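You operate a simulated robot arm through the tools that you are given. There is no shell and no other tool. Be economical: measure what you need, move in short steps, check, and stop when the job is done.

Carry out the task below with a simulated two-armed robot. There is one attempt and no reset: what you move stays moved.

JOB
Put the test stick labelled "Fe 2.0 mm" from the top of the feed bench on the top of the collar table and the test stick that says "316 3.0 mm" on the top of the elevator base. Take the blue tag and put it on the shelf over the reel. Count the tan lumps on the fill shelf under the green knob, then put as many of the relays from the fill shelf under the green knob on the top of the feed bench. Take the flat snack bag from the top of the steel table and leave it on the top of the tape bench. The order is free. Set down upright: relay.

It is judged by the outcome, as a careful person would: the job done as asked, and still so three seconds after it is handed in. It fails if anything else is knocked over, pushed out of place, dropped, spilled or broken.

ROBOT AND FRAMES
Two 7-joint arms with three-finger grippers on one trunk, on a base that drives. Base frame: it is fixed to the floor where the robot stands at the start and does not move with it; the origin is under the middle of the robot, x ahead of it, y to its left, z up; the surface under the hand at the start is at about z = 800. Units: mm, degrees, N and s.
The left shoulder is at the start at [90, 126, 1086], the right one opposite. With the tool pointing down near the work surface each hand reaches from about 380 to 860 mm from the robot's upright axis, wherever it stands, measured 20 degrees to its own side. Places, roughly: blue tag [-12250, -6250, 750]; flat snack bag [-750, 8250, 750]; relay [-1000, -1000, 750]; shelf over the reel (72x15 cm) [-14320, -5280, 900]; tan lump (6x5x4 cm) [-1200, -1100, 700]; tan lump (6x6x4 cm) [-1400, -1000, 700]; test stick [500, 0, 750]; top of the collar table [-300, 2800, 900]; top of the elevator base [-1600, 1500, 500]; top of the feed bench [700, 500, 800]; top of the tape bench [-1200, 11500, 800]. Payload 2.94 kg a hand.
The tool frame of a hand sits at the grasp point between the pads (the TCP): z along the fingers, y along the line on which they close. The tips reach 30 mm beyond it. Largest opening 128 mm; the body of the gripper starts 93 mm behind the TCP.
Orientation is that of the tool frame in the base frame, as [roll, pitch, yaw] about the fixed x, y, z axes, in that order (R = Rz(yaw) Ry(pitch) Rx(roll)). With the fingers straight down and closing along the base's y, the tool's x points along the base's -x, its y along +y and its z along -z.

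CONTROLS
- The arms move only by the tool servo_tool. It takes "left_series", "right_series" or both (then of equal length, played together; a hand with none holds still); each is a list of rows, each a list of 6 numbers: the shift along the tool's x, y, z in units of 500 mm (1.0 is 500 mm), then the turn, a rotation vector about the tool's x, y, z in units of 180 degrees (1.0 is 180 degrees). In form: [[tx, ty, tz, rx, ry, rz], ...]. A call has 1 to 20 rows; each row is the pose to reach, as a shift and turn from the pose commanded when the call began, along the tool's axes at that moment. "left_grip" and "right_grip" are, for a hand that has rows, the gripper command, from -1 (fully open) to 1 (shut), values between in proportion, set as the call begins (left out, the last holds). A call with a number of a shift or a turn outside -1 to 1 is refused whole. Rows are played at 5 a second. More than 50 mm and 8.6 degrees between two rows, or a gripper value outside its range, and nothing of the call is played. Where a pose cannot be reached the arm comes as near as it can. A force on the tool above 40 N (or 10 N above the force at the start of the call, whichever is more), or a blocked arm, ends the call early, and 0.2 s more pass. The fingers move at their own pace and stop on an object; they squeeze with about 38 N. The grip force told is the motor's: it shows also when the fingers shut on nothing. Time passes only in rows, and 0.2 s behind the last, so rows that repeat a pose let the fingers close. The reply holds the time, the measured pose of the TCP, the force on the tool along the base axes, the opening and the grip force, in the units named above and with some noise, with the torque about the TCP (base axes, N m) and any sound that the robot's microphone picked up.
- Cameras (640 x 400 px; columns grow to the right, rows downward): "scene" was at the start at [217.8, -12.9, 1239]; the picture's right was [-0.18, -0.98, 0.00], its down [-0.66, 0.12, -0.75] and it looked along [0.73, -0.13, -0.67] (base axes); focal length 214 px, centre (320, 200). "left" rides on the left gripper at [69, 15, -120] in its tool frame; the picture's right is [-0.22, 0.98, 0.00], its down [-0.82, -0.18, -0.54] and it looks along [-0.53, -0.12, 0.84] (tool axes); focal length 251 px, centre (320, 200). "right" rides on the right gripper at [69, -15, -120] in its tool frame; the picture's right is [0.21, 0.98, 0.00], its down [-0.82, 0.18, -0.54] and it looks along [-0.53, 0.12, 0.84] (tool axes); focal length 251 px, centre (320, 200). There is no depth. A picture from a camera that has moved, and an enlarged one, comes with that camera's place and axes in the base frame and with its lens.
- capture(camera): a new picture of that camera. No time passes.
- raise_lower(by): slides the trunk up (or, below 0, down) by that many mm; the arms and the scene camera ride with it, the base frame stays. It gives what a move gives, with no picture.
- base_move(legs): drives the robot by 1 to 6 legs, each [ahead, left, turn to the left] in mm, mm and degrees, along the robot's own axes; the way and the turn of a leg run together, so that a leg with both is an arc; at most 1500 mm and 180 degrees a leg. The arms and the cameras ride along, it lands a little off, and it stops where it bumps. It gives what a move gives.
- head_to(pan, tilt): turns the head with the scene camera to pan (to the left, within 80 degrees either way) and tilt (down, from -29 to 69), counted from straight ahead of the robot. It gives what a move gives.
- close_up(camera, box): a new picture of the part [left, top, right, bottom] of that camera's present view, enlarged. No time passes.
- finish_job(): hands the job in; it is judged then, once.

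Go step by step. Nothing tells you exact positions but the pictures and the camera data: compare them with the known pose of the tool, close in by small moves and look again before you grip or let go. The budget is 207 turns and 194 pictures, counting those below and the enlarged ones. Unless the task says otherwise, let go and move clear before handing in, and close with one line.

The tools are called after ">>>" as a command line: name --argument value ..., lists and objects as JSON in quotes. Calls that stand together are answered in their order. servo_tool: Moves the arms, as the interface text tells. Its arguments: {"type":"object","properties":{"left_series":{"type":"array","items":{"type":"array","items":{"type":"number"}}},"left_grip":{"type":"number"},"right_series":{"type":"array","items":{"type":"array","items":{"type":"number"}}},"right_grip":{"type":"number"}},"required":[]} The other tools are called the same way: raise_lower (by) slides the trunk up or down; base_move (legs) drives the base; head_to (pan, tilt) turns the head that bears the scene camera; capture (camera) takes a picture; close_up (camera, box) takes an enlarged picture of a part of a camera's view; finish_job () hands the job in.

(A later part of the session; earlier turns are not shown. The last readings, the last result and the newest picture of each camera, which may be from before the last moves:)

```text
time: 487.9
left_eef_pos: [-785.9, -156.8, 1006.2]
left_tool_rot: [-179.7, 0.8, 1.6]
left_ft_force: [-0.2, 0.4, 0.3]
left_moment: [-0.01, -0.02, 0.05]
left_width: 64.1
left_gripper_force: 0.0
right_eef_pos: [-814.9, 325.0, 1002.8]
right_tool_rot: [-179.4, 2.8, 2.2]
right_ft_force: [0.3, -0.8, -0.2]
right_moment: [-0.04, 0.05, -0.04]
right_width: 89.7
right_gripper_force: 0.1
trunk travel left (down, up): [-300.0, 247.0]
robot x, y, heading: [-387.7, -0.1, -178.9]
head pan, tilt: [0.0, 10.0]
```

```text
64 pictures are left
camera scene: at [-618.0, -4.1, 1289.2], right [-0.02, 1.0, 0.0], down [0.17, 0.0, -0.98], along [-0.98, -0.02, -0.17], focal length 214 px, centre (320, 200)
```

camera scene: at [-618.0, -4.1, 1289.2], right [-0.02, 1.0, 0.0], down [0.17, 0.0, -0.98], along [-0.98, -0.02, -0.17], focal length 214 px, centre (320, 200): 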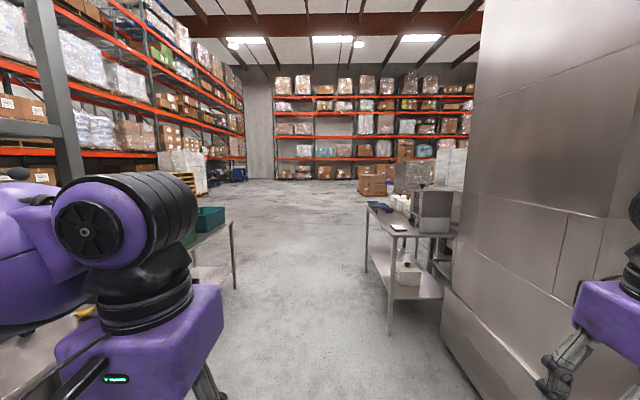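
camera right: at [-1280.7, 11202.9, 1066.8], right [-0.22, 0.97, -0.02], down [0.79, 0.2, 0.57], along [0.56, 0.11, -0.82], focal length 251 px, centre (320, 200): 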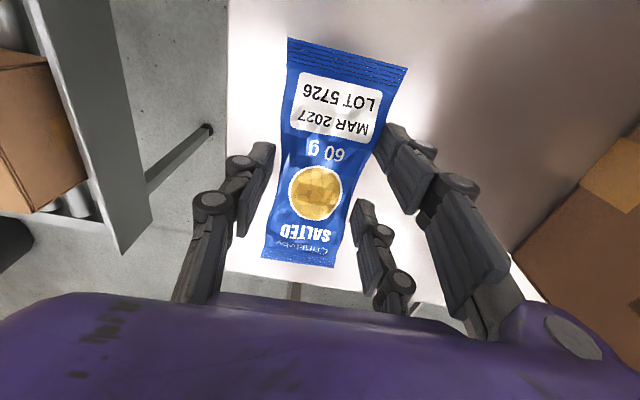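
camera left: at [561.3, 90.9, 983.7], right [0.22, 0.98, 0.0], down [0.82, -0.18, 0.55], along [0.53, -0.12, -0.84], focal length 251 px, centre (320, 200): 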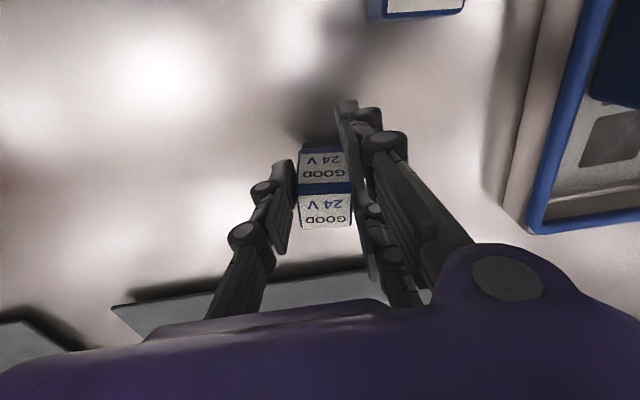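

The floor to the west is open between the tables. Drive west about 8.5 m.

>>> base_move --legs '[[900, 200, 0], [1500, 0, 0], [1500, 0, 0], [1500, 0, 0], [1500, 0, 0], [1500, 0, 0]]'

>>> head_to --pan 35 --tilt 10

>>> capture --camera "scene"

```text
time: 528.1
left_eef_pos: [-9218.3, -608.2, 1006.6]
left_tool_rot: [-179.8, 0.8, 2.7]
left_ft_force: [-0.4, 0.6, -0.2]
left_moment: [0.01, -0.02, 0.0]
left_width: 64.2
left_gripper_force: 0.0
right_eef_pos: [-9254.8, -125.5, 1003.7]
right_tool_rot: [-179.3, 2.8, 3.4]
right_ft_force: [0.1, -0.1, -0.1]
right_moment: [0.01, -0.01, 0.0]
right_width: 89.4
right_gripper_force: 0.0
trunk travel left (down, up): [-300.0, 247.0]
robot x, y, heading: [-8820.6, -444.4, -177.5]
head pan, tilt: [0.0, 10.0]
```

```text
time: 529.1
left_eef_pos: [-9217.8, -607.0, 1006.1]
left_tool_rot: [-179.8, 0.9, 2.6]
left_ft_force: [0.3, -0.2, 0.0]
left_moment: [0.01, -0.01, 0.01]
left_width: 64.1
left_gripper_force: 0.1
right_eef_pos: [-9254.6, -125.3, 1002.9]
right_tool_rot: [-179.3, 2.7, 3.3]
right_ft_force: [0.3, 0.1, 0.6]
right_moment: [0.01, 0.0, -0.02]
right_width: 89.7
right_gripper_force: 0.1
trunk travel left (down, up): [-300.0, 247.0]
robot x, y, heading: [-8821.8, -446.8, -177.8]
head pan, tilt: [35.0, 10.0]
```

```text
63 pictures are left
camera scene: at [-9032.9, -503.6, 1289.2], right [-0.61, 0.79, 0.0], down [0.14, 0.11, -0.98], along [-0.78, -0.6, -0.17], focal length 214 px, centre (320, 200)
```

scene: 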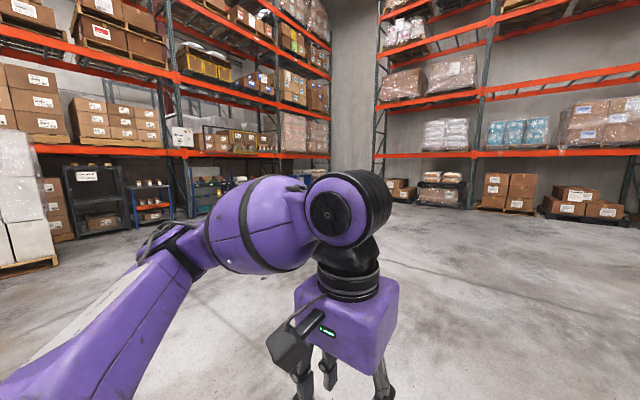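

>>> close_up --camera "scene" --box '[60, 120, 260, 245]'

```text
3.20 times, centred on (160, 182) of scene
camera zoom: at [-9032.9, -503.6, 1289.2], right [-0.61, 0.79, 0.0], down [0.14, 0.11, -0.98], along [-0.78, -0.6, -0.17], focal length 686 px, centre (832, 256)
```

zoom: 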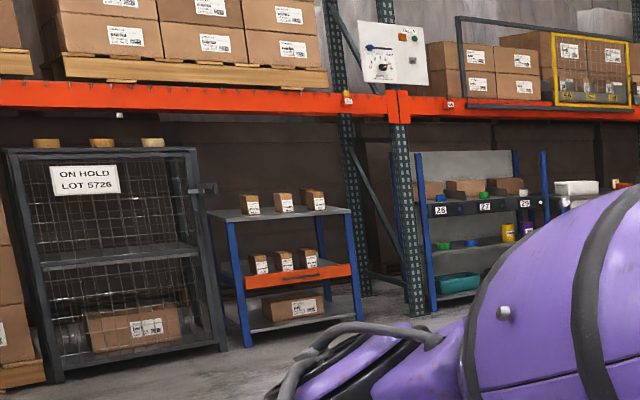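

Turn toward the tag area and drive about 4 m diagonally.

>>> base_move --legs '[[0, 0, 56], [1400, 0, 0], [1400, 0, 0], [1300, 0, 0]]'

>>> head_to --pan 0 --tilt 15

>>> capture --camera "scene"

```text
time: 551.2
left_eef_pos: [-11252.0, -4227.3, 1006.7]
left_tool_rot: [-179.8, 0.9, 53.3]
left_ft_force: [-0.5, 0.1, -0.3]
left_moment: [0.01, 0.03, -0.03]
left_width: 63.9
left_gripper_force: 0.0
right_eef_pos: [-11647.8, -3949.9, 1002.0]
right_tool_rot: [-179.4, 2.9, 54.0]
right_ft_force: [0.6, -0.3, 0.3]
right_moment: [0.01, 0.0, -0.02]
right_width: 89.4
right_gripper_force: 0.1
trunk travel left (down, up): [-300.0, 247.0]
robot x, y, heading: [-11127.1, -3819.6, -127.0]
head pan, tilt: [35.0, 10.0]
```

```text
time: 552.2
left_eef_pos: [-11251.3, -4225.9, 1006.9]
left_tool_rot: [-179.8, 0.8, 53.3]
left_ft_force: [-0.1, -0.2, 0.3]
left_moment: [0.0, -0.01, -0.01]
left_width: 63.8
left_gripper_force: 0.1
right_eef_pos: [-11646.3, -3950.6, 1002.7]
right_tool_rot: [-179.4, 2.7, 54.1]
right_ft_force: [1.0, -0.2, -0.3]
right_moment: [0.0, 0.0, 0.0]
right_width: 89.3
right_gripper_force: 0.0
trunk travel left (down, up): [-300.0, 247.0]
robot x, y, heading: [-11125.9, -3814.9, -127.2]
head pan, tilt: [0.0, 15.0]
```

```text
61 pictures are left
camera scene: at [-11265.8, -3998.6, 1281.1], right [-0.8, 0.6, 0.0], down [0.16, 0.21, -0.97], along [-0.58, -0.77, -0.26], focal length 214 px, centre (320, 200)
```

scene: 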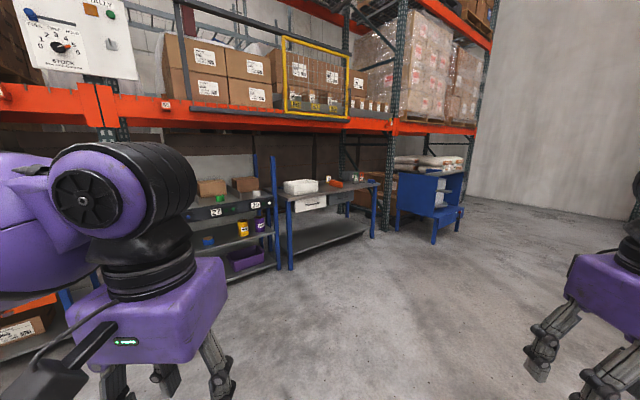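

>>> close_up --camera "scene" --box '[180, 140, 480, 290]'

```text
2.13 times, centred on (330, 215) of scene
camera zoom: at [-11265.8, -3998.6, 1281.1], right [-0.8, 0.6, 0.0], down [0.16, 0.21, -0.97], along [-0.58, -0.77, -0.26], focal length 458 px, centre (299, 168)
```

zoom: 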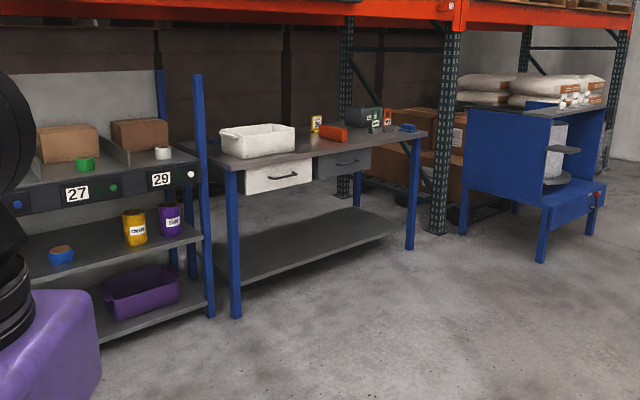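

A bench with a tote and a rack of labelled bins stand here; the blue reel stand is further right. Drive closer and face the bench.

>>> base_move --legs '[[1450, -100, 0], [0, 0, 37]]'

>>> head_to --pan 0 --tilt 25

>>> capture --camera "scene"

>>> close_up --camera "scene" --box '[200, 120, 440, 270]'

```text
time: 561.3
left_eef_pos: [-11937.1, -5341.0, 1005.9]
left_tool_rot: [-179.8, 0.8, 91.4]
left_ft_force: [0.2, 0.4, 0.0]
left_moment: [-0.02, 0.01, 0.02]
left_width: 63.7
left_gripper_force: 0.0
right_eef_pos: [-12420.3, -5368.1, 1003.2]
right_tool_rot: [-179.4, 2.7, 92.1]
right_ft_force: [0.6, 0.5, 0.1]
right_moment: [-0.02, 0.01, -0.01]
right_width: 89.6
right_gripper_force: 0.0
trunk travel left (down, up): [-300.0, 247.0]
robot x, y, heading: [-12092.4, -4943.9, -88.8]
head pan, tilt: [0.0, 15.0]
```

```text
time: 562.0
left_eef_pos: [-11937.7, -5340.9, 1005.7]
left_tool_rot: [-179.9, 0.8, 91.5]
left_ft_force: [0.0, -0.2, 0.4]
left_moment: [0.0, 0.01, -0.03]
left_width: 63.9
left_gripper_force: 0.0
right_eef_pos: [-12420.4, -5367.8, 1001.9]
right_tool_rot: [-179.4, 2.8, 92.2]
right_ft_force: [0.5, 0.2, -0.2]
right_moment: [0.0, 0.01, 0.01]
right_width: 89.7
right_gripper_force: 0.1
trunk travel left (down, up): [-300.0, 247.0]
robot x, y, heading: [-12093.9, -4944.9, -88.9]
head pan, tilt: [0.0, 25.0]
```

```text
59 pictures are left
camera scene: at [-12089.2, -5169.4, 1264.9], right [-1.0, -0.02, 0.0], down [-0.01, 0.42, -0.91], along [0.02, -0.91, -0.42], focal length 214 px, centre (320, 200)
```

scene: 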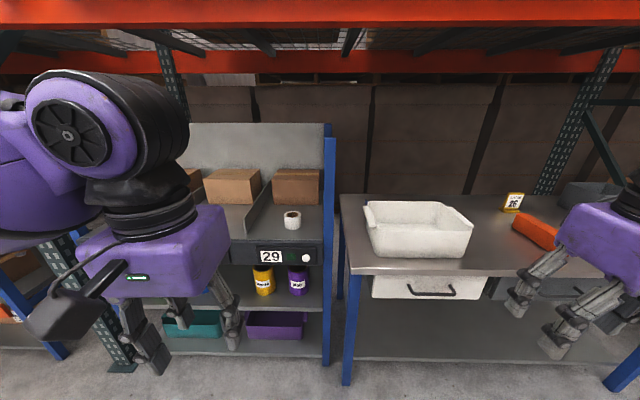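

```text
2.67 times, centred on (320, 195) of scene
camera zoom: at [-12089.2, -5169.4, 1264.9], right [-1.0, -0.02, 0.0], down [-0.01, 0.42, -0.91], along [0.02, -0.91, -0.42], focal length 572 px, centre (320, 213)
```

zoom: 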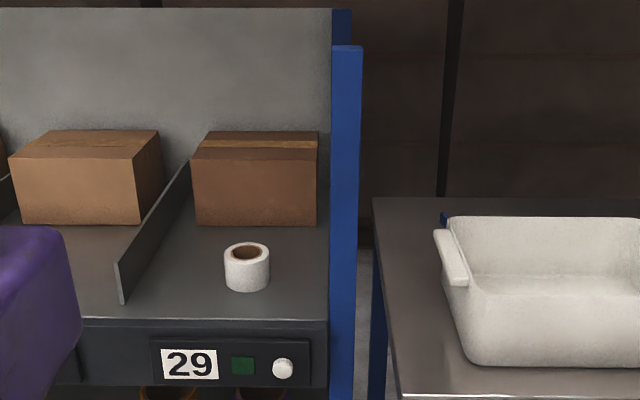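

A blue sliver peeks out behind the white tote at about [-12330,-6285] — probably the tag. Move in front of it and look from higher up.

>>> base_move --legs '[[0, -330, -1], [390, 0, 0]]'

>>> raise_lower --by 200

>>> head_to --pan 0 --tilt 45

>>> capture --camera "scene"

```text
time: 567.5
left_eef_pos: [-12273.5, -5733.3, 1006.0]
left_tool_rot: [-179.8, 0.8, 90.0]
left_ft_force: [0.6, 0.5, -0.2]
left_moment: [0.03, 0.01, -0.04]
left_width: 64.0
left_gripper_force: 0.1
right_eef_pos: [-12755.7, -5747.7, 1002.9]
right_tool_rot: [-179.4, 2.8, 90.5]
right_ft_force: [-0.2, -0.7, 0.8]
right_moment: [0.01, -0.02, -0.01]
right_width: 89.6
right_gripper_force: 0.0
trunk travel left (down, up): [-300.0, 247.0]
robot x, y, heading: [-12419.4, -5331.2, -90.5]
head pan, tilt: [0.0, 25.0]
```

```text
time: 569.6
left_eef_pos: [-12271.2, -5733.4, 1206.5]
left_tool_rot: [-179.8, 0.8, 89.9]
left_ft_force: [-1.2, -0.1, -0.9]
left_moment: [0.02, -0.03, 0.01]
left_width: 63.9
left_gripper_force: 0.1
right_eef_pos: [-12754.7, -5746.7, 1204.0]
right_tool_rot: [-179.4, 2.7, 90.5]
right_ft_force: [1.2, -0.6, 0.0]
right_moment: [0.01, -0.02, 0.05]
right_width: 89.6
right_gripper_force: 0.0
trunk travel left (down, up): [-500.0, 47.0]
robot x, y, heading: [-12416.8, -5332.4, -90.4]
head pan, tilt: [0.0, 25.0]
```

```text
time: 570.5
left_eef_pos: [-12272.4, -5734.1, 1207.0]
left_tool_rot: [-179.8, 0.8, 89.9]
left_ft_force: [0.1, 0.1, -1.2]
left_moment: [-0.01, 0.03, 0.04]
left_width: 63.9
left_gripper_force: 0.1
right_eef_pos: [-12755.3, -5746.2, 1201.9]
right_tool_rot: [-179.4, 2.7, 90.5]
right_ft_force: [0.6, -0.1, 0.4]
right_moment: [0.01, -0.03, 0.01]
right_width: 89.5
right_gripper_force: 0.0
trunk travel left (down, up): [-500.0, 47.0]
robot x, y, heading: [-12414.6, -5328.2, -90.6]
head pan, tilt: [0.0, 45.0]
```

```text
57 pictures are left
camera scene: at [-12418.9, -5466.9, 1449.4], right [-1.0, 0.01, 0.0], down [0.0, 0.71, -0.71], along [0.0, -0.71, -0.71], focal length 214 px, centre (320, 200)
```

scene: 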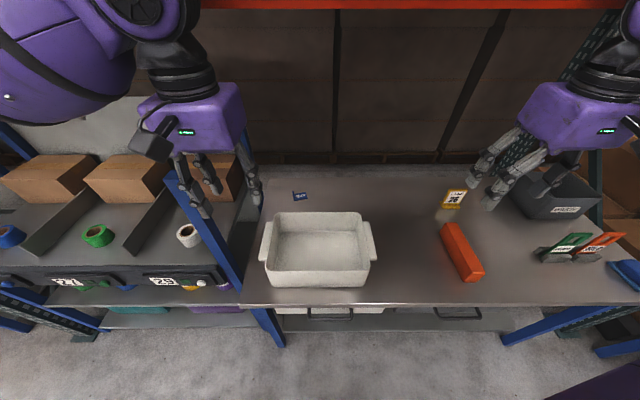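

>>> close_up --camera "scene" --box '[250, 160, 410, 270]'

>>> capture --camera "left"

```text
3.64 times, centred on (330, 215) of scene
camera zoom: at [-12418.9, -5466.9, 1449.4], right [-1.0, 0.01, 0.0], down [0.0, 0.71, -0.71], along [0.0, -0.71, -0.71], focal length 780 px, centre (284, 146)
```

zoom: 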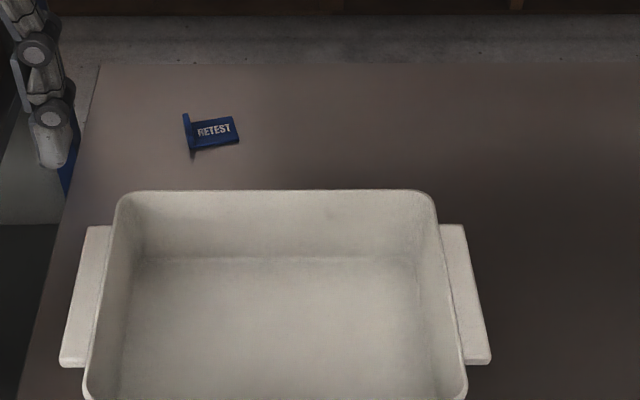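

```text
55 pictures are left
camera left: at [-12256.4, -5663.0, 1325.4], right [0.98, -0.22, 0.0], down [-0.18, -0.81, 0.55], along [-0.12, -0.54, -0.83], focal length 251 px, centre (320, 200)
```

left: 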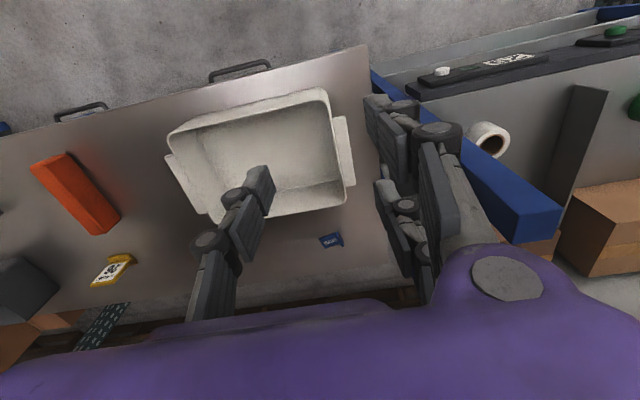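

The blue "RETEST" tag (a plate with a small upright flange) is at [-12332,-6154], bench top ≈780. Lower the trunk again, align the left shoulder with it and bring the left hand close for a look.

>>> raise_lower --by -170

>>> base_move --legs '[[35, -50, 0]]'

>>> servo_tool --left_series '[[-0.09, -0.01, 0, 0, 0, 0], [-0.18, -0.02, 0, 0, -0.02, 0], [-0.27, -0.03, 0, 0, -0.04, 0], [-0.36, -0.03, 0, 0, -0.06, 0], [-0.45, -0.03, 0, 0, -0.08, 0], [-0.54, -0.03, 0, 0, -0.1, 0], [-0.6, -0.03, 0.05, 0, -0.111, 0], [-0.62, -0.03, 0.12, 0, -0.111, 0], [-0.62, -0.03, 0.12, 0, -0.111, 0]]' --left_grip -0.2

>>> capture --camera "left"

>>> capture --camera "scene"

```text
time: 572.4
left_eef_pos: [-12271.2, -5733.0, 1036.7]
left_tool_rot: [-179.7, 0.8, 89.9]
left_ft_force: [-0.3, -0.1, -0.4]
left_moment: [-0.01, 0.02, -0.02]
left_width: 64.2
left_gripper_force: 0.1
right_eef_pos: [-12756.2, -5747.0, 1032.6]
right_tool_rot: [-179.4, 2.9, 90.6]
right_ft_force: [-0.3, 0.6, 0.7]
right_moment: [-0.03, -0.02, 0.01]
right_width: 89.6
right_gripper_force: 0.0
trunk travel left (down, up): [-330.0, 217.0]
robot x, y, heading: [-12417.3, -5329.0, -90.5]
head pan, tilt: [0.0, 45.0]
```

```text
time: 573.5
left_eef_pos: [-12323.4, -5767.0, 1036.4]
left_tool_rot: [-179.7, 0.8, 89.8]
left_ft_force: [0.6, 0.5, 0.4]
left_moment: [0.04, 0.03, 0.0]
left_width: 63.9
left_gripper_force: 0.0
right_eef_pos: [-12808.1, -5781.7, 1032.6]
right_tool_rot: [-179.5, 2.8, 90.5]
right_ft_force: [-0.3, -0.5, 0.6]
right_moment: [0.01, 0.0, 0.02]
right_width: 89.3
right_gripper_force: 0.1
trunk travel left (down, up): [-330.0, 217.0]
robot x, y, heading: [-12465.1, -5363.5, -90.5]
head pan, tilt: [0.0, 45.0]
```

```text
time: 575.3
left_eef_pos: [-12252.6, -6043.5, 1128.6]
left_tool_rot: [178.8, 34.1, 98.2]
left_ft_force: [-0.3, -1.0, 0.0]
left_moment: [0.01, 0.07, 0.0]
left_width: 76.8
left_gripper_force: 0.0
right_eef_pos: [-12813.6, -5748.9, 1041.1]
right_tool_rot: [179.8, 4.7, 91.7]
right_ft_force: [-0.5, -0.6, -0.3]
right_moment: [0.05, -0.06, 0.02]
right_width: 89.8
right_gripper_force: 0.1
trunk travel left (down, up): [-330.0, 217.0]
robot x, y, heading: [-12468.3, -5361.4, -89.0]
head pan, tilt: [0.0, 45.0]
stopped in row 9 (left hand): the arm was blocked; the commanded pose is now the measured one
```

```text
54 pictures are left
camera left: at [-12257.8, -5918.4, 1189.3], right [0.99, -0.02, 0.14], down [-0.13, -0.4, 0.91], along [0.03, -0.92, -0.4], focal length 251 px, centre (320, 200)
```

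left: 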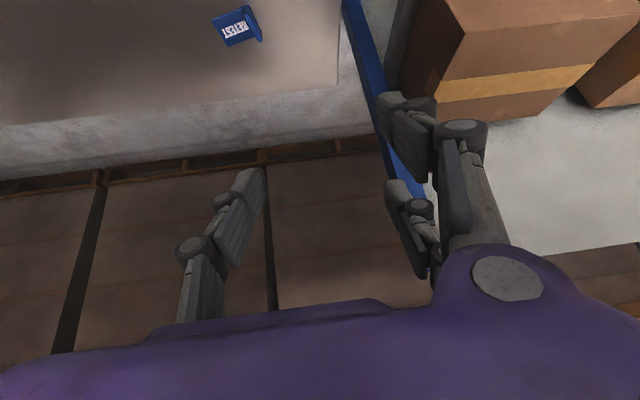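

```text
53 pictures are left
camera scene: at [-12484.3, -5527.1, 1268.6], right [-1.0, -0.01, -0.01], down [0.0, 0.68, -0.73], along [0.02, -0.73, -0.68], focal length 214 px, centre (320, 200)
```

scene: 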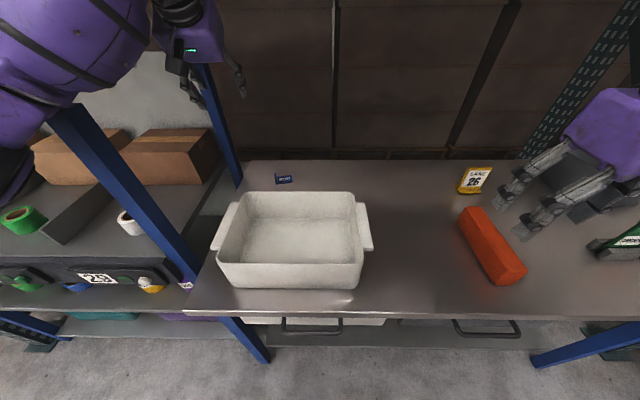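

The left arm is hemmed in by the bin rack's post. Back off, fold the left arm upright again, and plan to use the right arm with the robot turned 25° instead.

>>> base_move --legs '[[-320, 0, 0]]'

>>> servo_tool --left_series '[[0.08, 0, -0.02, 0, 0.035, 0], [0.16, 0, -0.05, 0, 0.07, 0], [0.25, 0, -0.07, 0, 0.105, 0.01], [0.33, 0, -0.1, 0, 0.14, 0.02], [0.42, 0, -0.12, 0, 0.165, 0.03], [0.5, 0, -0.147, 0, 0.185, 0.04]]'

>>> capture --camera "scene"

```text
time: 577.5
left_eef_pos: [-12250.0, -5763.5, 1083.8]
left_tool_rot: [178.9, 30.1, 97.6]
left_ft_force: [-0.2, -0.3, 1.0]
left_moment: [-0.04, -0.01, -0.01]
left_width: 76.8
left_gripper_force: 0.0
right_eef_pos: [-12803.1, -5462.3, 1032.9]
right_tool_rot: [-179.3, 2.8, 91.4]
right_ft_force: [-0.6, 0.7, 0.7]
right_moment: [-0.02, -0.01, -0.02]
right_width: 89.7
right_gripper_force: 0.1
trunk travel left (down, up): [-330.0, 217.0]
robot x, y, heading: [-12472.7, -5043.1, -89.7]
head pan, tilt: [0.0, 45.0]
```

```text
time: 578.9
left_eef_pos: [-12283.8, -5512.3, 1020.8]
left_tool_rot: [177.4, -3.5, 91.3]
left_ft_force: [0.8, -0.3, -0.1]
left_moment: [-0.02, -0.03, -0.01]
left_width: 77.0
left_gripper_force: 0.1
right_eef_pos: [-12804.3, -5462.4, 1033.4]
right_tool_rot: [-179.4, 2.8, 91.4]
right_ft_force: [1.2, -0.2, -1.2]
right_moment: [0.01, -0.02, 0.01]
right_width: 89.6
right_gripper_force: 0.2
trunk travel left (down, up): [-330.0, 217.0]
robot x, y, heading: [-12471.7, -5040.9, -89.2]
head pan, tilt: [0.0, 45.0]
```

```text
52 pictures are left
camera scene: at [-12470.7, -5250.1, 1263.6], right [-1.0, -0.01, 0.0], down [-0.01, 0.71, -0.71], along [0.01, -0.71, -0.71], focal length 214 px, centre (320, 200)
```

scene: 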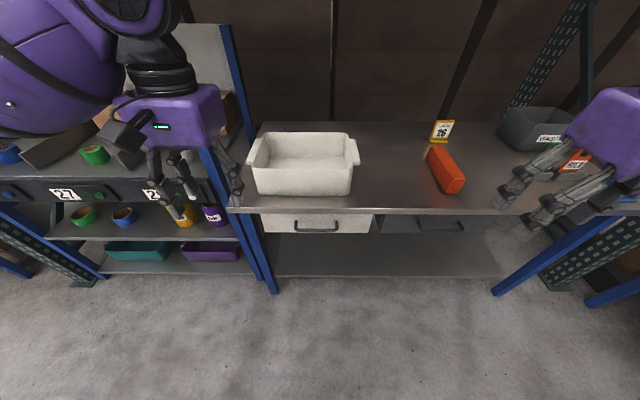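

Tuck the left hand in more, turn 25° left and move up to the bench for the right arm.

>>> servo_tool --left_series '[[0.08, 0.02, 0, 0, 0, 0], [0.16, 0.04, 0, 0, 0, 0], [0.17, 0.04, 0, 0, 0, 0]]'

>>> base_move --legs '[[0, 0, 24.5], [300, 79, 0]]'

>>> head_to --pan -15 --tilt 45

>>> capture --camera "scene"

```text
time: 579.7
left_eef_pos: [-12265.6, -5425.8, 1029.0]
left_tool_rot: [177.4, -3.5, 91.4]
left_ft_force: [-0.1, -0.4, 0.0]
left_moment: [0.03, -0.01, 0.02]
left_width: 76.7
left_gripper_force: 0.0
right_eef_pos: [-12804.4, -5463.0, 1032.4]
right_tool_rot: [-179.5, 2.8, 91.3]
right_ft_force: [0.6, -0.2, -0.4]
right_moment: [0.0, -0.01, -0.02]
right_width: 89.6
right_gripper_force: 0.1
trunk travel left (down, up): [-330.0, 217.0]
robot x, y, heading: [-12475.4, -5045.4, -89.3]
head pan, tilt: [0.0, 45.0]
```

```text
time: 583.0
left_eef_pos: [-11934.8, -5555.0, 1030.8]
left_tool_rot: [177.4, -3.4, 114.9]
left_ft_force: [-0.1, -0.6, -0.5]
left_moment: [0.03, 0.03, 0.01]
left_width: 76.7
left_gripper_force: 0.1
right_eef_pos: [-12412.9, -5804.1, 1033.2]
right_tool_rot: [-179.4, 2.8, 114.9]
right_ft_force: [-0.5, 0.1, -0.5]
right_moment: [0.03, -0.01, -0.01]
right_width: 89.5
right_gripper_force: 0.2
trunk travel left (down, up): [-330.0, 217.0]
robot x, y, heading: [-12278.7, -5289.4, -66.1]
head pan, tilt: [0.0, 45.0]
```

```text
time: 583.8
left_eef_pos: [-11936.3, -5555.4, 1029.9]
left_tool_rot: [177.3, -3.4, 114.8]
left_ft_force: [0.7, -0.4, -0.3]
left_moment: [0.0, -0.01, -0.02]
left_width: 76.4
left_gripper_force: 0.1
right_eef_pos: [-12414.0, -5804.2, 1033.2]
right_tool_rot: [-179.3, 2.8, 114.9]
right_ft_force: [-1.1, -1.5, -0.8]
right_moment: [-0.02, 0.0, 0.01]
right_width: 89.8
right_gripper_force: 0.1
trunk travel left (down, up): [-330.0, 217.0]
robot x, y, heading: [-12274.6, -5284.2, -66.2]
head pan, tilt: [-15.0, 45.0]
```

```text
51 pictures are left
camera scene: at [-12212.6, -5481.8, 1263.6], right [-0.99, -0.16, 0.0], down [-0.11, 0.7, -0.71], along [0.11, -0.7, -0.71], focal length 214 px, centre (320, 200)
```

scene: 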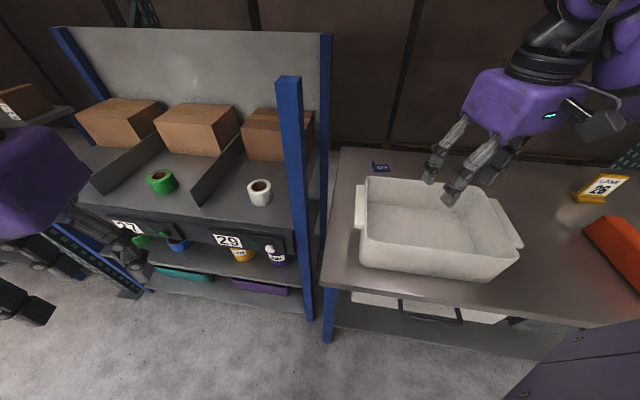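

Now bring the right hand past the tote to just above the tag, turning it square.

>>> servo_tool --right_series '[[-0.08, -0.01, 0, 0, 0, 0.02], [-0.16, -0.02, 0, 0, 0, 0.04], [-0.24, -0.03, 0, 0, 0, 0.06], [-0.32, -0.04, 0, 0, 0, 0.08], [-0.4, -0.05, 0, 0, 0, 0.1], [-0.48, -0.06, 0, 0, 0, 0.12], [-0.532, -0.07, 0.04, 0, 0, 0.139], [-0.532, -0.07, 0.12, 0, 0, 0.139], [-0.532, -0.07, 0.12, 0, 0, 0.139]]' --right_grip -0.3

>>> capture --camera "right"

```text
time: 585.8
left_eef_pos: [-11934.9, -5555.2, 1029.8]
left_tool_rot: [177.4, -3.4, 114.8]
left_ft_force: [-0.2, 0.0, 0.1]
left_moment: [-0.05, 0.0, -0.02]
left_width: 76.9
left_gripper_force: 0.0
right_eef_pos: [-12332.4, -6063.7, 986.6]
right_tool_rot: [179.3, 2.9, 89.8]
right_ft_force: [0.0, -0.3, -0.2]
right_moment: [-0.01, -0.03, -0.05]
right_width: 83.4
right_gripper_force: 0.1
trunk travel left (down, up): [-330.0, 217.0]
robot x, y, heading: [-12277.1, -5283.5, -66.2]
head pan, tilt: [-15.0, 45.0]
```

```text
50 pictures are left
camera right: at [-12347.5, -5990.3, 1102.4], right [0.98, 0.21, 0.0], down [0.17, -0.79, 0.58], along [0.12, -0.57, -0.81], focal length 251 px, centre (320, 200)
```

right: 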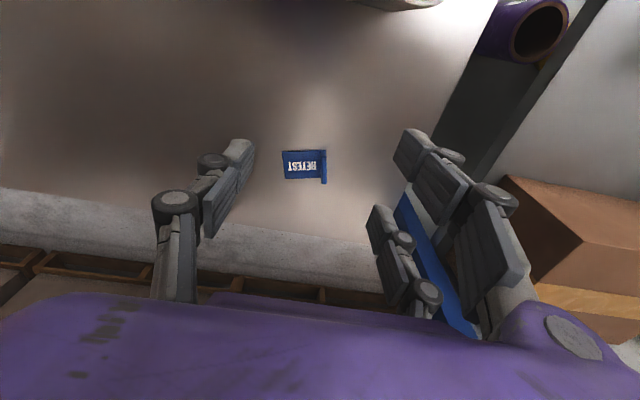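

>>> close_up --camera "right" --box '[254, 130, 374, 205]'

```text
5.33 times, centred on (314, 168) of right
camera zoom: at [-12347.5, -5990.3, 1102.4], right [0.98, 0.21, 0.0], down [0.17, -0.79, 0.58], along [0.12, -0.57, -0.81], focal length 1341 px, centre (352, 373)
```

zoom: 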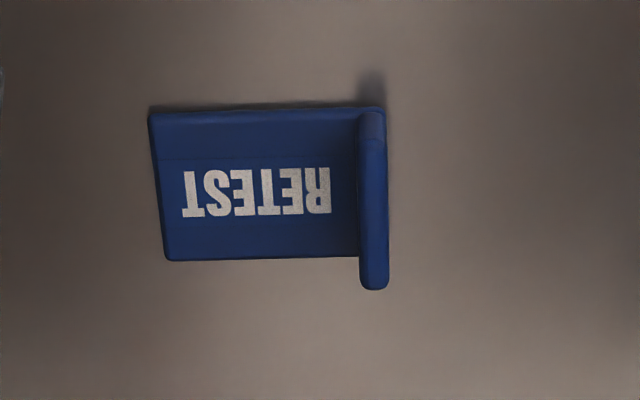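

The tag has an upright flange (~15 mm) at its right end, at about x=-12308. Nudge the base 40 mm nearer and bring the half-open fingers over the flange.

>>> base_move --legs '[[37, -16, 0]]'

>>> servo_tool --right_series '[[-0.05, 0.02, 0.02, 0, 0, 0], [-0.092, 0.048, 0.08, 0, 0, 0], [-0.092, 0.048, 0.16, 0, 0, 0], [-0.092, 0.048, 0.22, 0, 0, 0], [-0.092, 0.048, 0.22, 0, 0, 0]]' --right_grip 0.375

>>> capture --camera "right"

```text
time: 586.7
left_eef_pos: [-11935.9, -5595.6, 1029.5]
left_tool_rot: [177.3, -3.5, 115.0]
left_ft_force: [0.0, -0.4, -0.3]
left_moment: [0.01, -0.02, 0.02]
left_width: 76.9
left_gripper_force: 0.0
right_eef_pos: [-12332.8, -6103.3, 985.2]
right_tool_rot: [179.5, 2.9, 89.8]
right_ft_force: [-0.6, -0.6, -1.1]
right_moment: [0.04, -0.03, -0.01]
right_width: 83.5
right_gripper_force: 0.0
trunk travel left (down, up): [-330.0, 217.0]
robot x, y, heading: [-12273.9, -5324.6, -66.1]
head pan, tilt: [-15.0, 45.0]
```

```text
time: 587.9
left_eef_pos: [-11935.4, -5595.6, 1030.4]
left_tool_rot: [177.5, -3.4, 114.9]
left_ft_force: [-0.4, -0.2, 0.3]
left_moment: [-0.02, -0.03, 0.05]
left_width: 76.8
left_gripper_force: 0.0
right_eef_pos: [-12305.5, -6153.9, 878.9]
right_tool_rot: [179.3, 2.8, 89.8]
right_ft_force: [0.5, 0.1, -0.1]
right_moment: [-0.01, -0.02, -0.01]
right_width: 39.8
right_gripper_force: 0.1
trunk travel left (down, up): [-330.0, 217.0]
robot x, y, heading: [-12276.2, -5326.3, -66.1]
head pan, tilt: [-15.0, 45.0]
```

```text
48 pictures are left
camera right: at [-12321.9, -6080.0, 995.3], right [0.98, 0.21, 0.0], down [0.17, -0.79, 0.58], along [0.12, -0.57, -0.81], focal length 251 px, centre (320, 200)
```

right: 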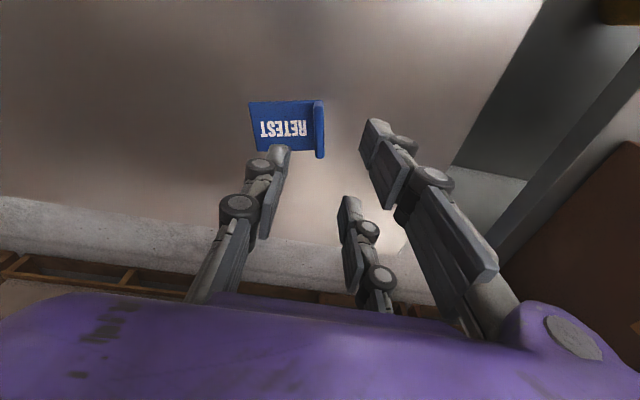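

Aligned with the flange. Lower to about 833 and look.

>>> servo_tool --right_series '[[0, -0.005, 0.04, 0, 0, 0], [0, -0.005, 0.07, 0, 0, 0], [0, -0.005, 0.084, 0, 0, 0], [0, -0.005, 0.092, 0, 0, 0], [0, -0.005, 0.092, 0, 0, 0]]'

>>> close_up --camera "right" --box '[220, 80, 420, 205]'

>>> close_up --camera "scene" --box '[330, 100, 450, 190]'

```text
time: 589.1
left_eef_pos: [-11935.3, -5595.9, 1030.4]
left_tool_rot: [177.4, -3.4, 114.9]
left_ft_force: [0.0, 0.0, 0.5]
left_moment: [0.02, 0.0, 0.03]
left_width: 76.7
left_gripper_force: 0.1
right_eef_pos: [-12310.0, -6157.2, 833.3]
right_tool_rot: [179.3, 2.8, 89.8]
right_ft_force: [0.4, 0.2, 0.3]
right_moment: [0.0, -0.01, 0.01]
right_width: 39.8
right_gripper_force: 0.1
trunk travel left (down, up): [-330.0, 217.0]
robot x, y, heading: [-12279.1, -5324.4, -65.9]
head pan, tilt: [-15.0, 45.0]
```

```text
3.20 times, centred on (320, 142) of right
camera zoom: at [-12325.9, -6084.1, 949.3], right [0.98, 0.21, 0.0], down [0.17, -0.79, 0.58], along [0.12, -0.57, -0.81], focal length 805 px, centre (320, 384)
```

zoom: 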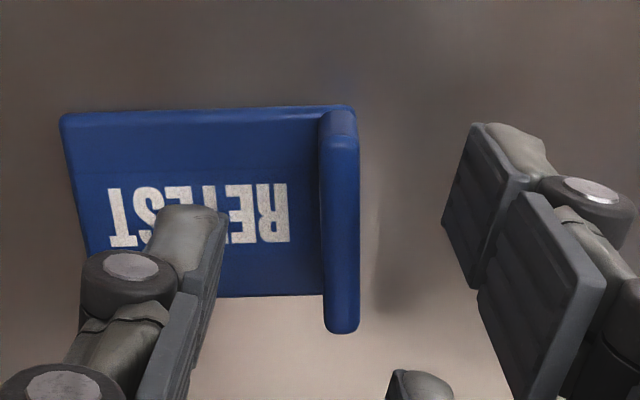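

```text
4.44 times, centred on (390, 145) of scene
camera zoom: at [-12212.6, -5521.5, 1263.6], right [-0.99, -0.16, 0.0], down [-0.11, 0.7, -0.71], along [0.11, -0.7, -0.71], focal length 953 px, centre (9, 444)
```

zoom: 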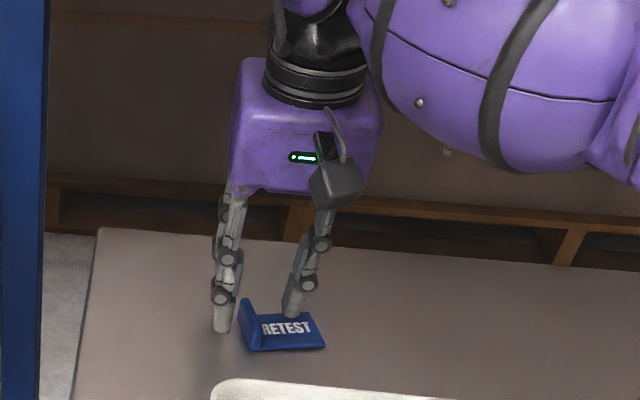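

>>> servo_tool --right_series '[[0.008, 0.004, 0.004, 0, 0, 0], [0.008, 0.004, 0.008, 0, 0, 0], [0.008, 0.004, 0.012, 0, 0, 0], [0.008, 0.004, 0.016, 0, 0, 0], [0.008, 0.004, 0.02, 0, 0, 0], [0.008, 0.004, 0.024, 0, 0, 0]]'

>>> close_up --camera "scene" --box '[330, 100, 450, 190]'

```text
time: 590.5
left_eef_pos: [-11934.3, -5595.2, 1029.1]
left_tool_rot: [177.4, -3.3, 114.9]
left_ft_force: [0.0, 0.1, -0.8]
left_moment: [-0.01, 0.03, -0.04]
left_width: 76.6
left_gripper_force: 0.0
right_eef_pos: [-12309.7, -6153.4, 822.3]
right_tool_rot: [179.3, 2.7, 89.7]
right_ft_force: [0.5, 0.3, 0.4]
right_moment: [-0.02, 0.02, -0.04]
right_width: 40.1
right_gripper_force: 0.1
trunk travel left (down, up): [-330.0, 217.0]
robot x, y, heading: [-12279.2, -5327.5, -66.2]
head pan, tilt: [-15.0, 45.0]
```

```text
4.44 times, centred on (390, 145) of scene
camera zoom: at [-12212.7, -5521.6, 1263.6], right [-0.99, -0.16, 0.0], down [-0.11, 0.7, -0.71], along [0.11, -0.7, -0.71], focal length 953 px, centre (9, 444)
```

zoom: 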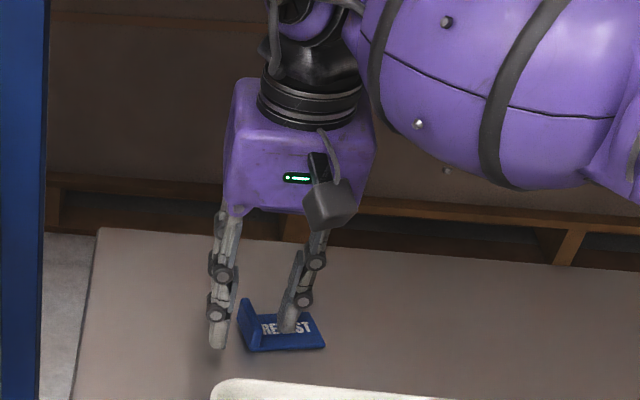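

>>> servo_tool --right_series '[[0, 0, 0.003, 0, 0, 0], [0, 0, 0.006, 0, 0, 0], [0, 0, 0.009, 0, 0, 0], [0, 0, 0.012, 0, 0, 0], [0, 0, 0.012, 0, 0, 0]]'

>>> servo_tool --right_series '[[0, 0, 0, 0, 0, 0], [0, 0, 0, 0, 0, 0]]' --right_grip 1

>>> close_up --camera "right" --box '[220, 80, 420, 205]'

```text
time: 591.7
left_eef_pos: [-11936.2, -5595.7, 1030.6]
left_tool_rot: [177.5, -3.4, 115.0]
left_ft_force: [0.0, 0.3, 0.2]
left_moment: [0.01, -0.01, -0.01]
left_width: 76.7
left_gripper_force: 0.1
right_eef_pos: [-12309.1, -6153.7, 815.7]
right_tool_rot: [179.3, 2.9, 89.8]
right_ft_force: [0.0, -0.7, 4.4]
right_moment: [0.01, 0.1, 0.01]
right_width: 39.8
right_gripper_force: 0.0
trunk travel left (down, up): [-330.0, 217.0]
robot x, y, heading: [-12276.2, -5326.6, -66.2]
head pan, tilt: [-15.0, 45.0]
```

```text
time: 592.3
left_eef_pos: [-11936.3, -5595.0, 1029.2]
left_tool_rot: [177.4, -3.5, 114.9]
left_ft_force: [0.2, -0.6, 0.2]
left_moment: [-0.02, -0.04, 0.02]
left_width: 76.7
left_gripper_force: 0.0
right_eef_pos: [-12308.3, -6153.8, 814.2]
right_tool_rot: [179.4, 2.8, 89.9]
right_ft_force: [0.8, 0.3, -0.5]
right_moment: [-0.02, 0.01, -0.01]
right_width: 6.1
right_gripper_force: 21.7
trunk travel left (down, up): [-330.0, 217.0]
robot x, y, heading: [-12277.4, -5326.9, -66.2]
head pan, tilt: [-15.0, 45.0]
```

```text
3.20 times, centred on (320, 142) of right
camera zoom: at [-12323.1, -6080.1, 929.7], right [0.98, 0.21, 0.0], down [0.17, -0.79, 0.58], along [0.12, -0.57, -0.81], focal length 805 px, centre (320, 384)
```

zoom: 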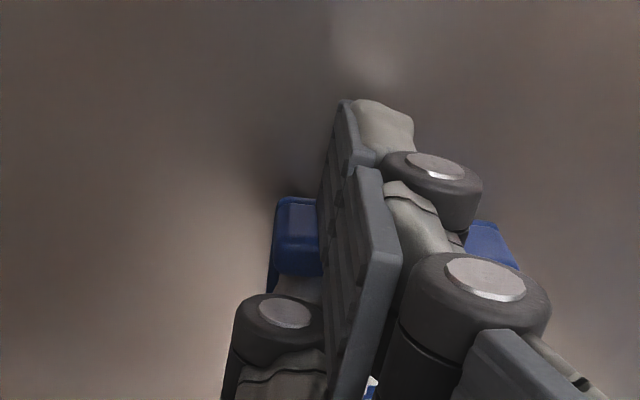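

>>> close_up --camera "scene" --box '[330, 100, 450, 190]'

```text
4.44 times, centred on (390, 145) of scene
camera zoom: at [-12212.6, -5521.5, 1263.6], right [-0.99, -0.16, 0.0], down [-0.11, 0.7, -0.71], along [0.11, -0.7, -0.71], focal length 953 px, centre (9, 444)
```

zoom: 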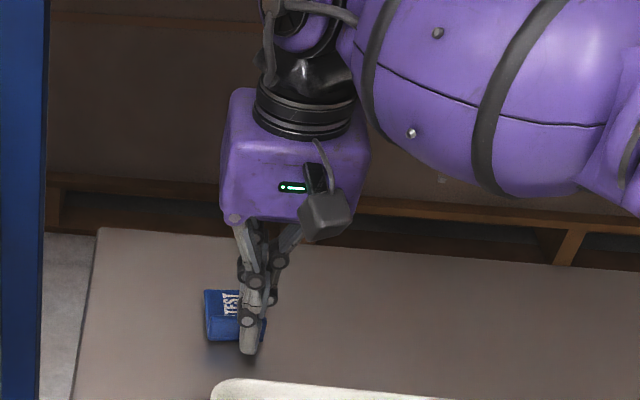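

The tag has swung in the grip. Lift it slightly and see how it is held.

>>> servo_tool --right_series '[[0, 0, 0, 0, 0, 0], [0, 0, -0.02, 0, 0, 0], [0, 0, -0.05, 0, 0, 0], [0, 0, -0.08, 0, 0, 0], [0, 0, -0.08, 0, 0, 0]]'

>>> close_up --camera "right" --box '[220, 80, 420, 205]'

>>> close_up --camera "scene" --box '[330, 90, 450, 180]'

```text
time: 593.5
left_eef_pos: [-11934.9, -5595.9, 1029.2]
left_tool_rot: [177.3, -3.4, 114.9]
left_ft_force: [-0.2, -0.4, 0.7]
left_moment: [-0.01, -0.02, -0.01]
left_width: 76.9
left_gripper_force: 0.1
right_eef_pos: [-12307.4, -6151.6, 854.1]
right_tool_rot: [179.2, 2.8, 89.8]
right_ft_force: [0.1, 0.8, 1.1]
right_moment: [0.0, -0.01, 0.0]
right_width: 0.0
right_gripper_force: 3.0
trunk travel left (down, up): [-330.0, 217.0]
robot x, y, heading: [-12275.3, -5327.8, -66.2]
head pan, tilt: [-15.0, 45.0]
```

```text
3.20 times, centred on (320, 142) of right
camera zoom: at [-12323.0, -6077.9, 970.1], right [0.98, 0.21, 0.0], down [0.17, -0.8, 0.58], along [0.12, -0.57, -0.81], focal length 805 px, centre (320, 384)
```

zoom: 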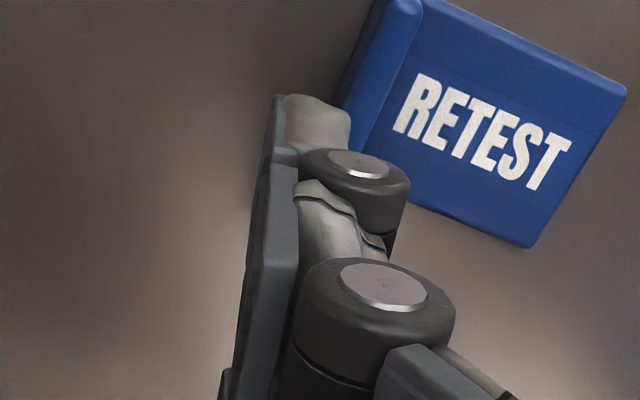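

```text
4.44 times, centred on (390, 135) of scene
camera zoom: at [-12212.6, -5521.7, 1263.5], right [-0.99, -0.16, 0.0], down [-0.11, 0.7, -0.71], along [0.11, -0.7, -0.71], focal length 953 px, centre (9, 489)
```

zoom: 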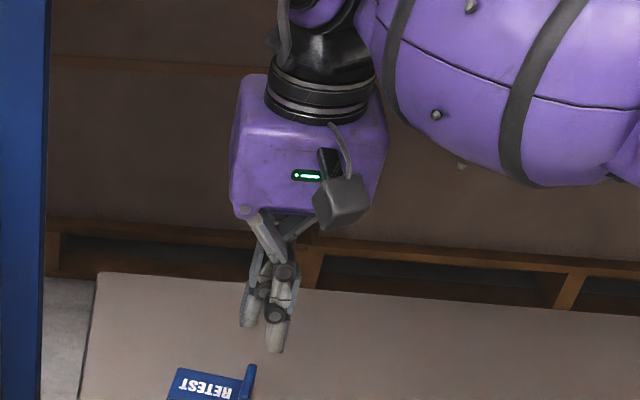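

The tag popped free and now lies turned round at about [-12275,-6129], flange to the right side. I'll grip it lengthwise (60 mm) instead: position over its centre, fingers 75 mm open.

>>> servo_tool --right_series '[[0, 0, -0.04, 0, 0, 0], [0, 0, -0.04, 0, 0, 0.02], [0.03, 0.03, -0.04, 0, 0, 0.043], [0.046, 0.064, -0.04, 0, 0, 0.043], [0.046, 0.064, -0.02, 0, 0, 0.043]]' --right_grip -0.2

>>> close_up --camera "right" --box '[200, 60, 440, 210]'

```text
time: 594.7
left_eef_pos: [-11935.3, -5596.8, 1031.1]
left_tool_rot: [177.3, -3.3, 114.9]
left_ft_force: [-0.7, -0.5, 1.1]
left_moment: [0.05, -0.01, -0.02]
left_width: 76.4
left_gripper_force: 0.1
right_eef_pos: [-12276.7, -6128.6, 863.3]
right_tool_rot: [179.0, 2.7, 82.1]
right_ft_force: [-0.4, 0.3, 0.7]
right_moment: [-0.02, -0.02, 0.03]
right_width: 76.6
right_gripper_force: 0.1
trunk travel left (down, up): [-330.0, 217.0]
robot x, y, heading: [-12274.7, -5324.7, -66.4]
head pan, tilt: [-15.0, 45.0]
```

```text
2.67 times, centred on (320, 135) of right
camera zoom: at [-12283.1, -6053.8, 979.8], right [1.0, 0.08, 0.01], down [0.06, -0.81, 0.58], along [0.05, -0.58, -0.81], focal length 670 px, centre (320, 373)
```

zoom: 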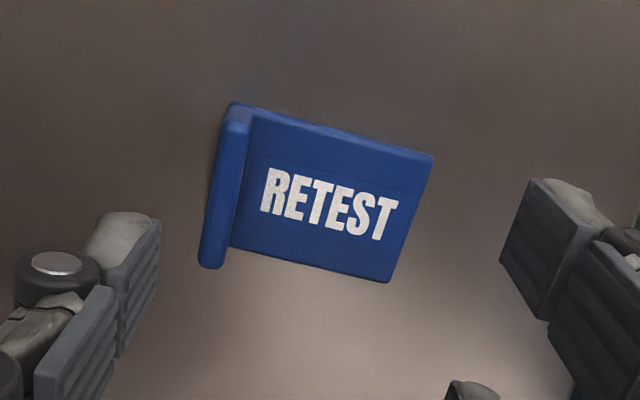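

Nicely centred and aligned. Lower to the bench in fine rows.

>>> servo_tool --right_series '[[0, 0, 0.04, 0, 0, 0], [0, 0, 0.07, 0, 0, 0], [0, 0, 0.082, 0, 0, 0], [0, 0, 0.086, 0, 0, 0], [0, 0, 0.09, 0, 0, 0], [0, 0, 0.094, 0, 0, 0], [0, 0, 0.098, 0, 0, 0], [0, 0, 0.102, 0, 0, 0], [0, 0, 0.105, 0, 0, 0]]'

>>> close_up --camera "right" --box '[200, 60, 440, 210]'

```text
time: 596.7
left_eef_pos: [-11936.1, -5595.1, 1029.5]
left_tool_rot: [177.5, -3.4, 114.8]
left_ft_force: [-0.3, -0.3, 0.3]
left_moment: [0.02, 0.0, 0.04]
left_width: 76.7
left_gripper_force: 0.1
right_eef_pos: [-12276.3, -6132.3, 810.3]
right_tool_rot: [179.0, 2.7, 82.0]
right_ft_force: [-0.2, -0.4, -0.2]
right_moment: [-0.03, 0.03, 0.02]
right_width: 76.7
right_gripper_force: 0.1
trunk travel left (down, up): [-330.0, 217.0]
robot x, y, heading: [-12275.5, -5327.9, -66.0]
head pan, tilt: [-15.0, 45.0]
```

```text
2.67 times, centred on (320, 135) of right
camera zoom: at [-12281.8, -6056.8, 926.9], right [1.0, 0.08, 0.01], down [0.06, -0.81, 0.58], along [0.05, -0.58, -0.81], focal length 670 px, centre (320, 373)
```

zoom: 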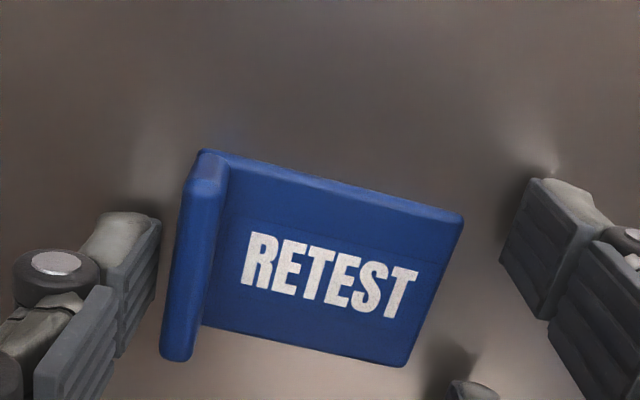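

>>> servo_tool --right_series '[[0, 0, 0.003, 0, 0, 0], [0, 0, 0.006, 0, 0, 0], [0, 0, 0.009, 0, 0, 0], [0, 0, 0.012, 0, 0, 0], [0, 0, 0.015, 0, 0, 0], [0, 0, 0.018, 0, 0, 0]]'

```text
time: 598.1
left_eef_pos: [-11935.3, -5593.1, 1030.9]
left_tool_rot: [177.4, -3.3, 114.8]
left_ft_force: [-0.6, -0.7, -0.1]
left_moment: [-0.01, 0.0, 0.01]
left_width: 76.7
left_gripper_force: 0.1
right_eef_pos: [-12276.3, -6131.2, 806.1]
right_tool_rot: [178.8, 3.1, 82.0]
right_ft_force: [-3.6, -4.5, 23.5]
right_moment: [0.28, 0.45, 0.02]
right_width: 80.9
right_gripper_force: 7.3
trunk travel left (down, up): [-330.0, 217.0]
robot x, y, heading: [-12278.0, -5325.8, -66.0]
head pan, tilt: [-15.0, 45.0]
```

Contact. Ease up 5 mm and close.

>>> servo_tool --right_series '[[0, 0, -0.01, 0, 0, 0], [0, 0, -0.01, 0, 0, 0]]'

>>> servo_tool --right_series '[[0, 0, 0, 0, 0, 0], [0, 0, 0, 0, 0, 0], [0, 0, 0, 0, 0, 0]]' --right_grip 1

>>> close_up --camera "right" --box '[200, 60, 440, 210]'

```text
time: 598.7
left_eef_pos: [-11935.9, -5593.7, 1029.0]
left_tool_rot: [177.4, -3.3, 114.9]
left_ft_force: [0.3, -0.4, 0.2]
left_moment: [0.03, -0.01, 0.02]
left_width: 76.8
left_gripper_force: 0.1
right_eef_pos: [-12275.5, -6130.0, 807.9]
right_tool_rot: [179.0, 2.7, 82.1]
right_ft_force: [-1.9, -4.3, 8.6]
right_moment: [0.05, 0.18, 0.17]
right_width: 77.6
right_gripper_force: 1.0
trunk travel left (down, up): [-330.0, 217.0]
robot x, y, heading: [-12277.9, -5329.2, -66.3]
head pan, tilt: [-15.0, 45.0]
```

```text
time: 599.5
left_eef_pos: [-11936.2, -5592.9, 1030.7]
left_tool_rot: [177.4, -3.3, 114.9]
left_ft_force: [-0.2, 0.7, 0.3]
left_moment: [0.01, 0.0, 0.0]
left_width: 76.8
left_gripper_force: 0.0
right_eef_pos: [-12276.4, -6129.8, 809.7]
right_tool_rot: [178.9, 2.8, 82.0]
right_ft_force: [-6.9, 1.0, 20.9]
right_moment: [0.47, 0.18, 0.05]
right_width: 60.9
right_gripper_force: 38.2
trunk travel left (down, up): [-330.0, 217.0]
robot x, y, heading: [-12277.8, -5325.3, -65.9]
head pan, tilt: [-15.0, 45.0]
```

```text
2.67 times, centred on (320, 135) of right
camera zoom: at [-12282.1, -6054.5, 925.2], right [1.0, 0.08, 0.01], down [0.06, -0.81, 0.58], along [0.05, -0.58, -0.81], focal length 670 px, centre (320, 373)
```

zoom: 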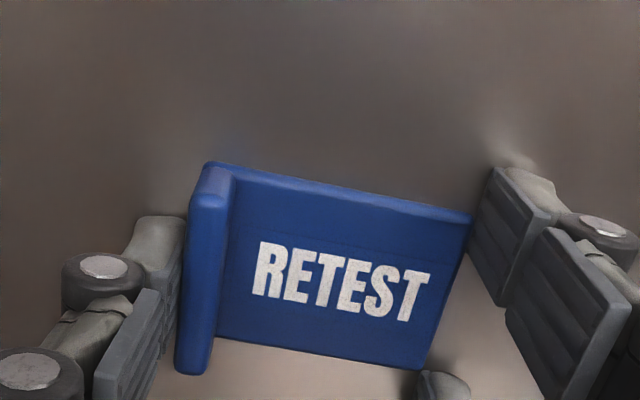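

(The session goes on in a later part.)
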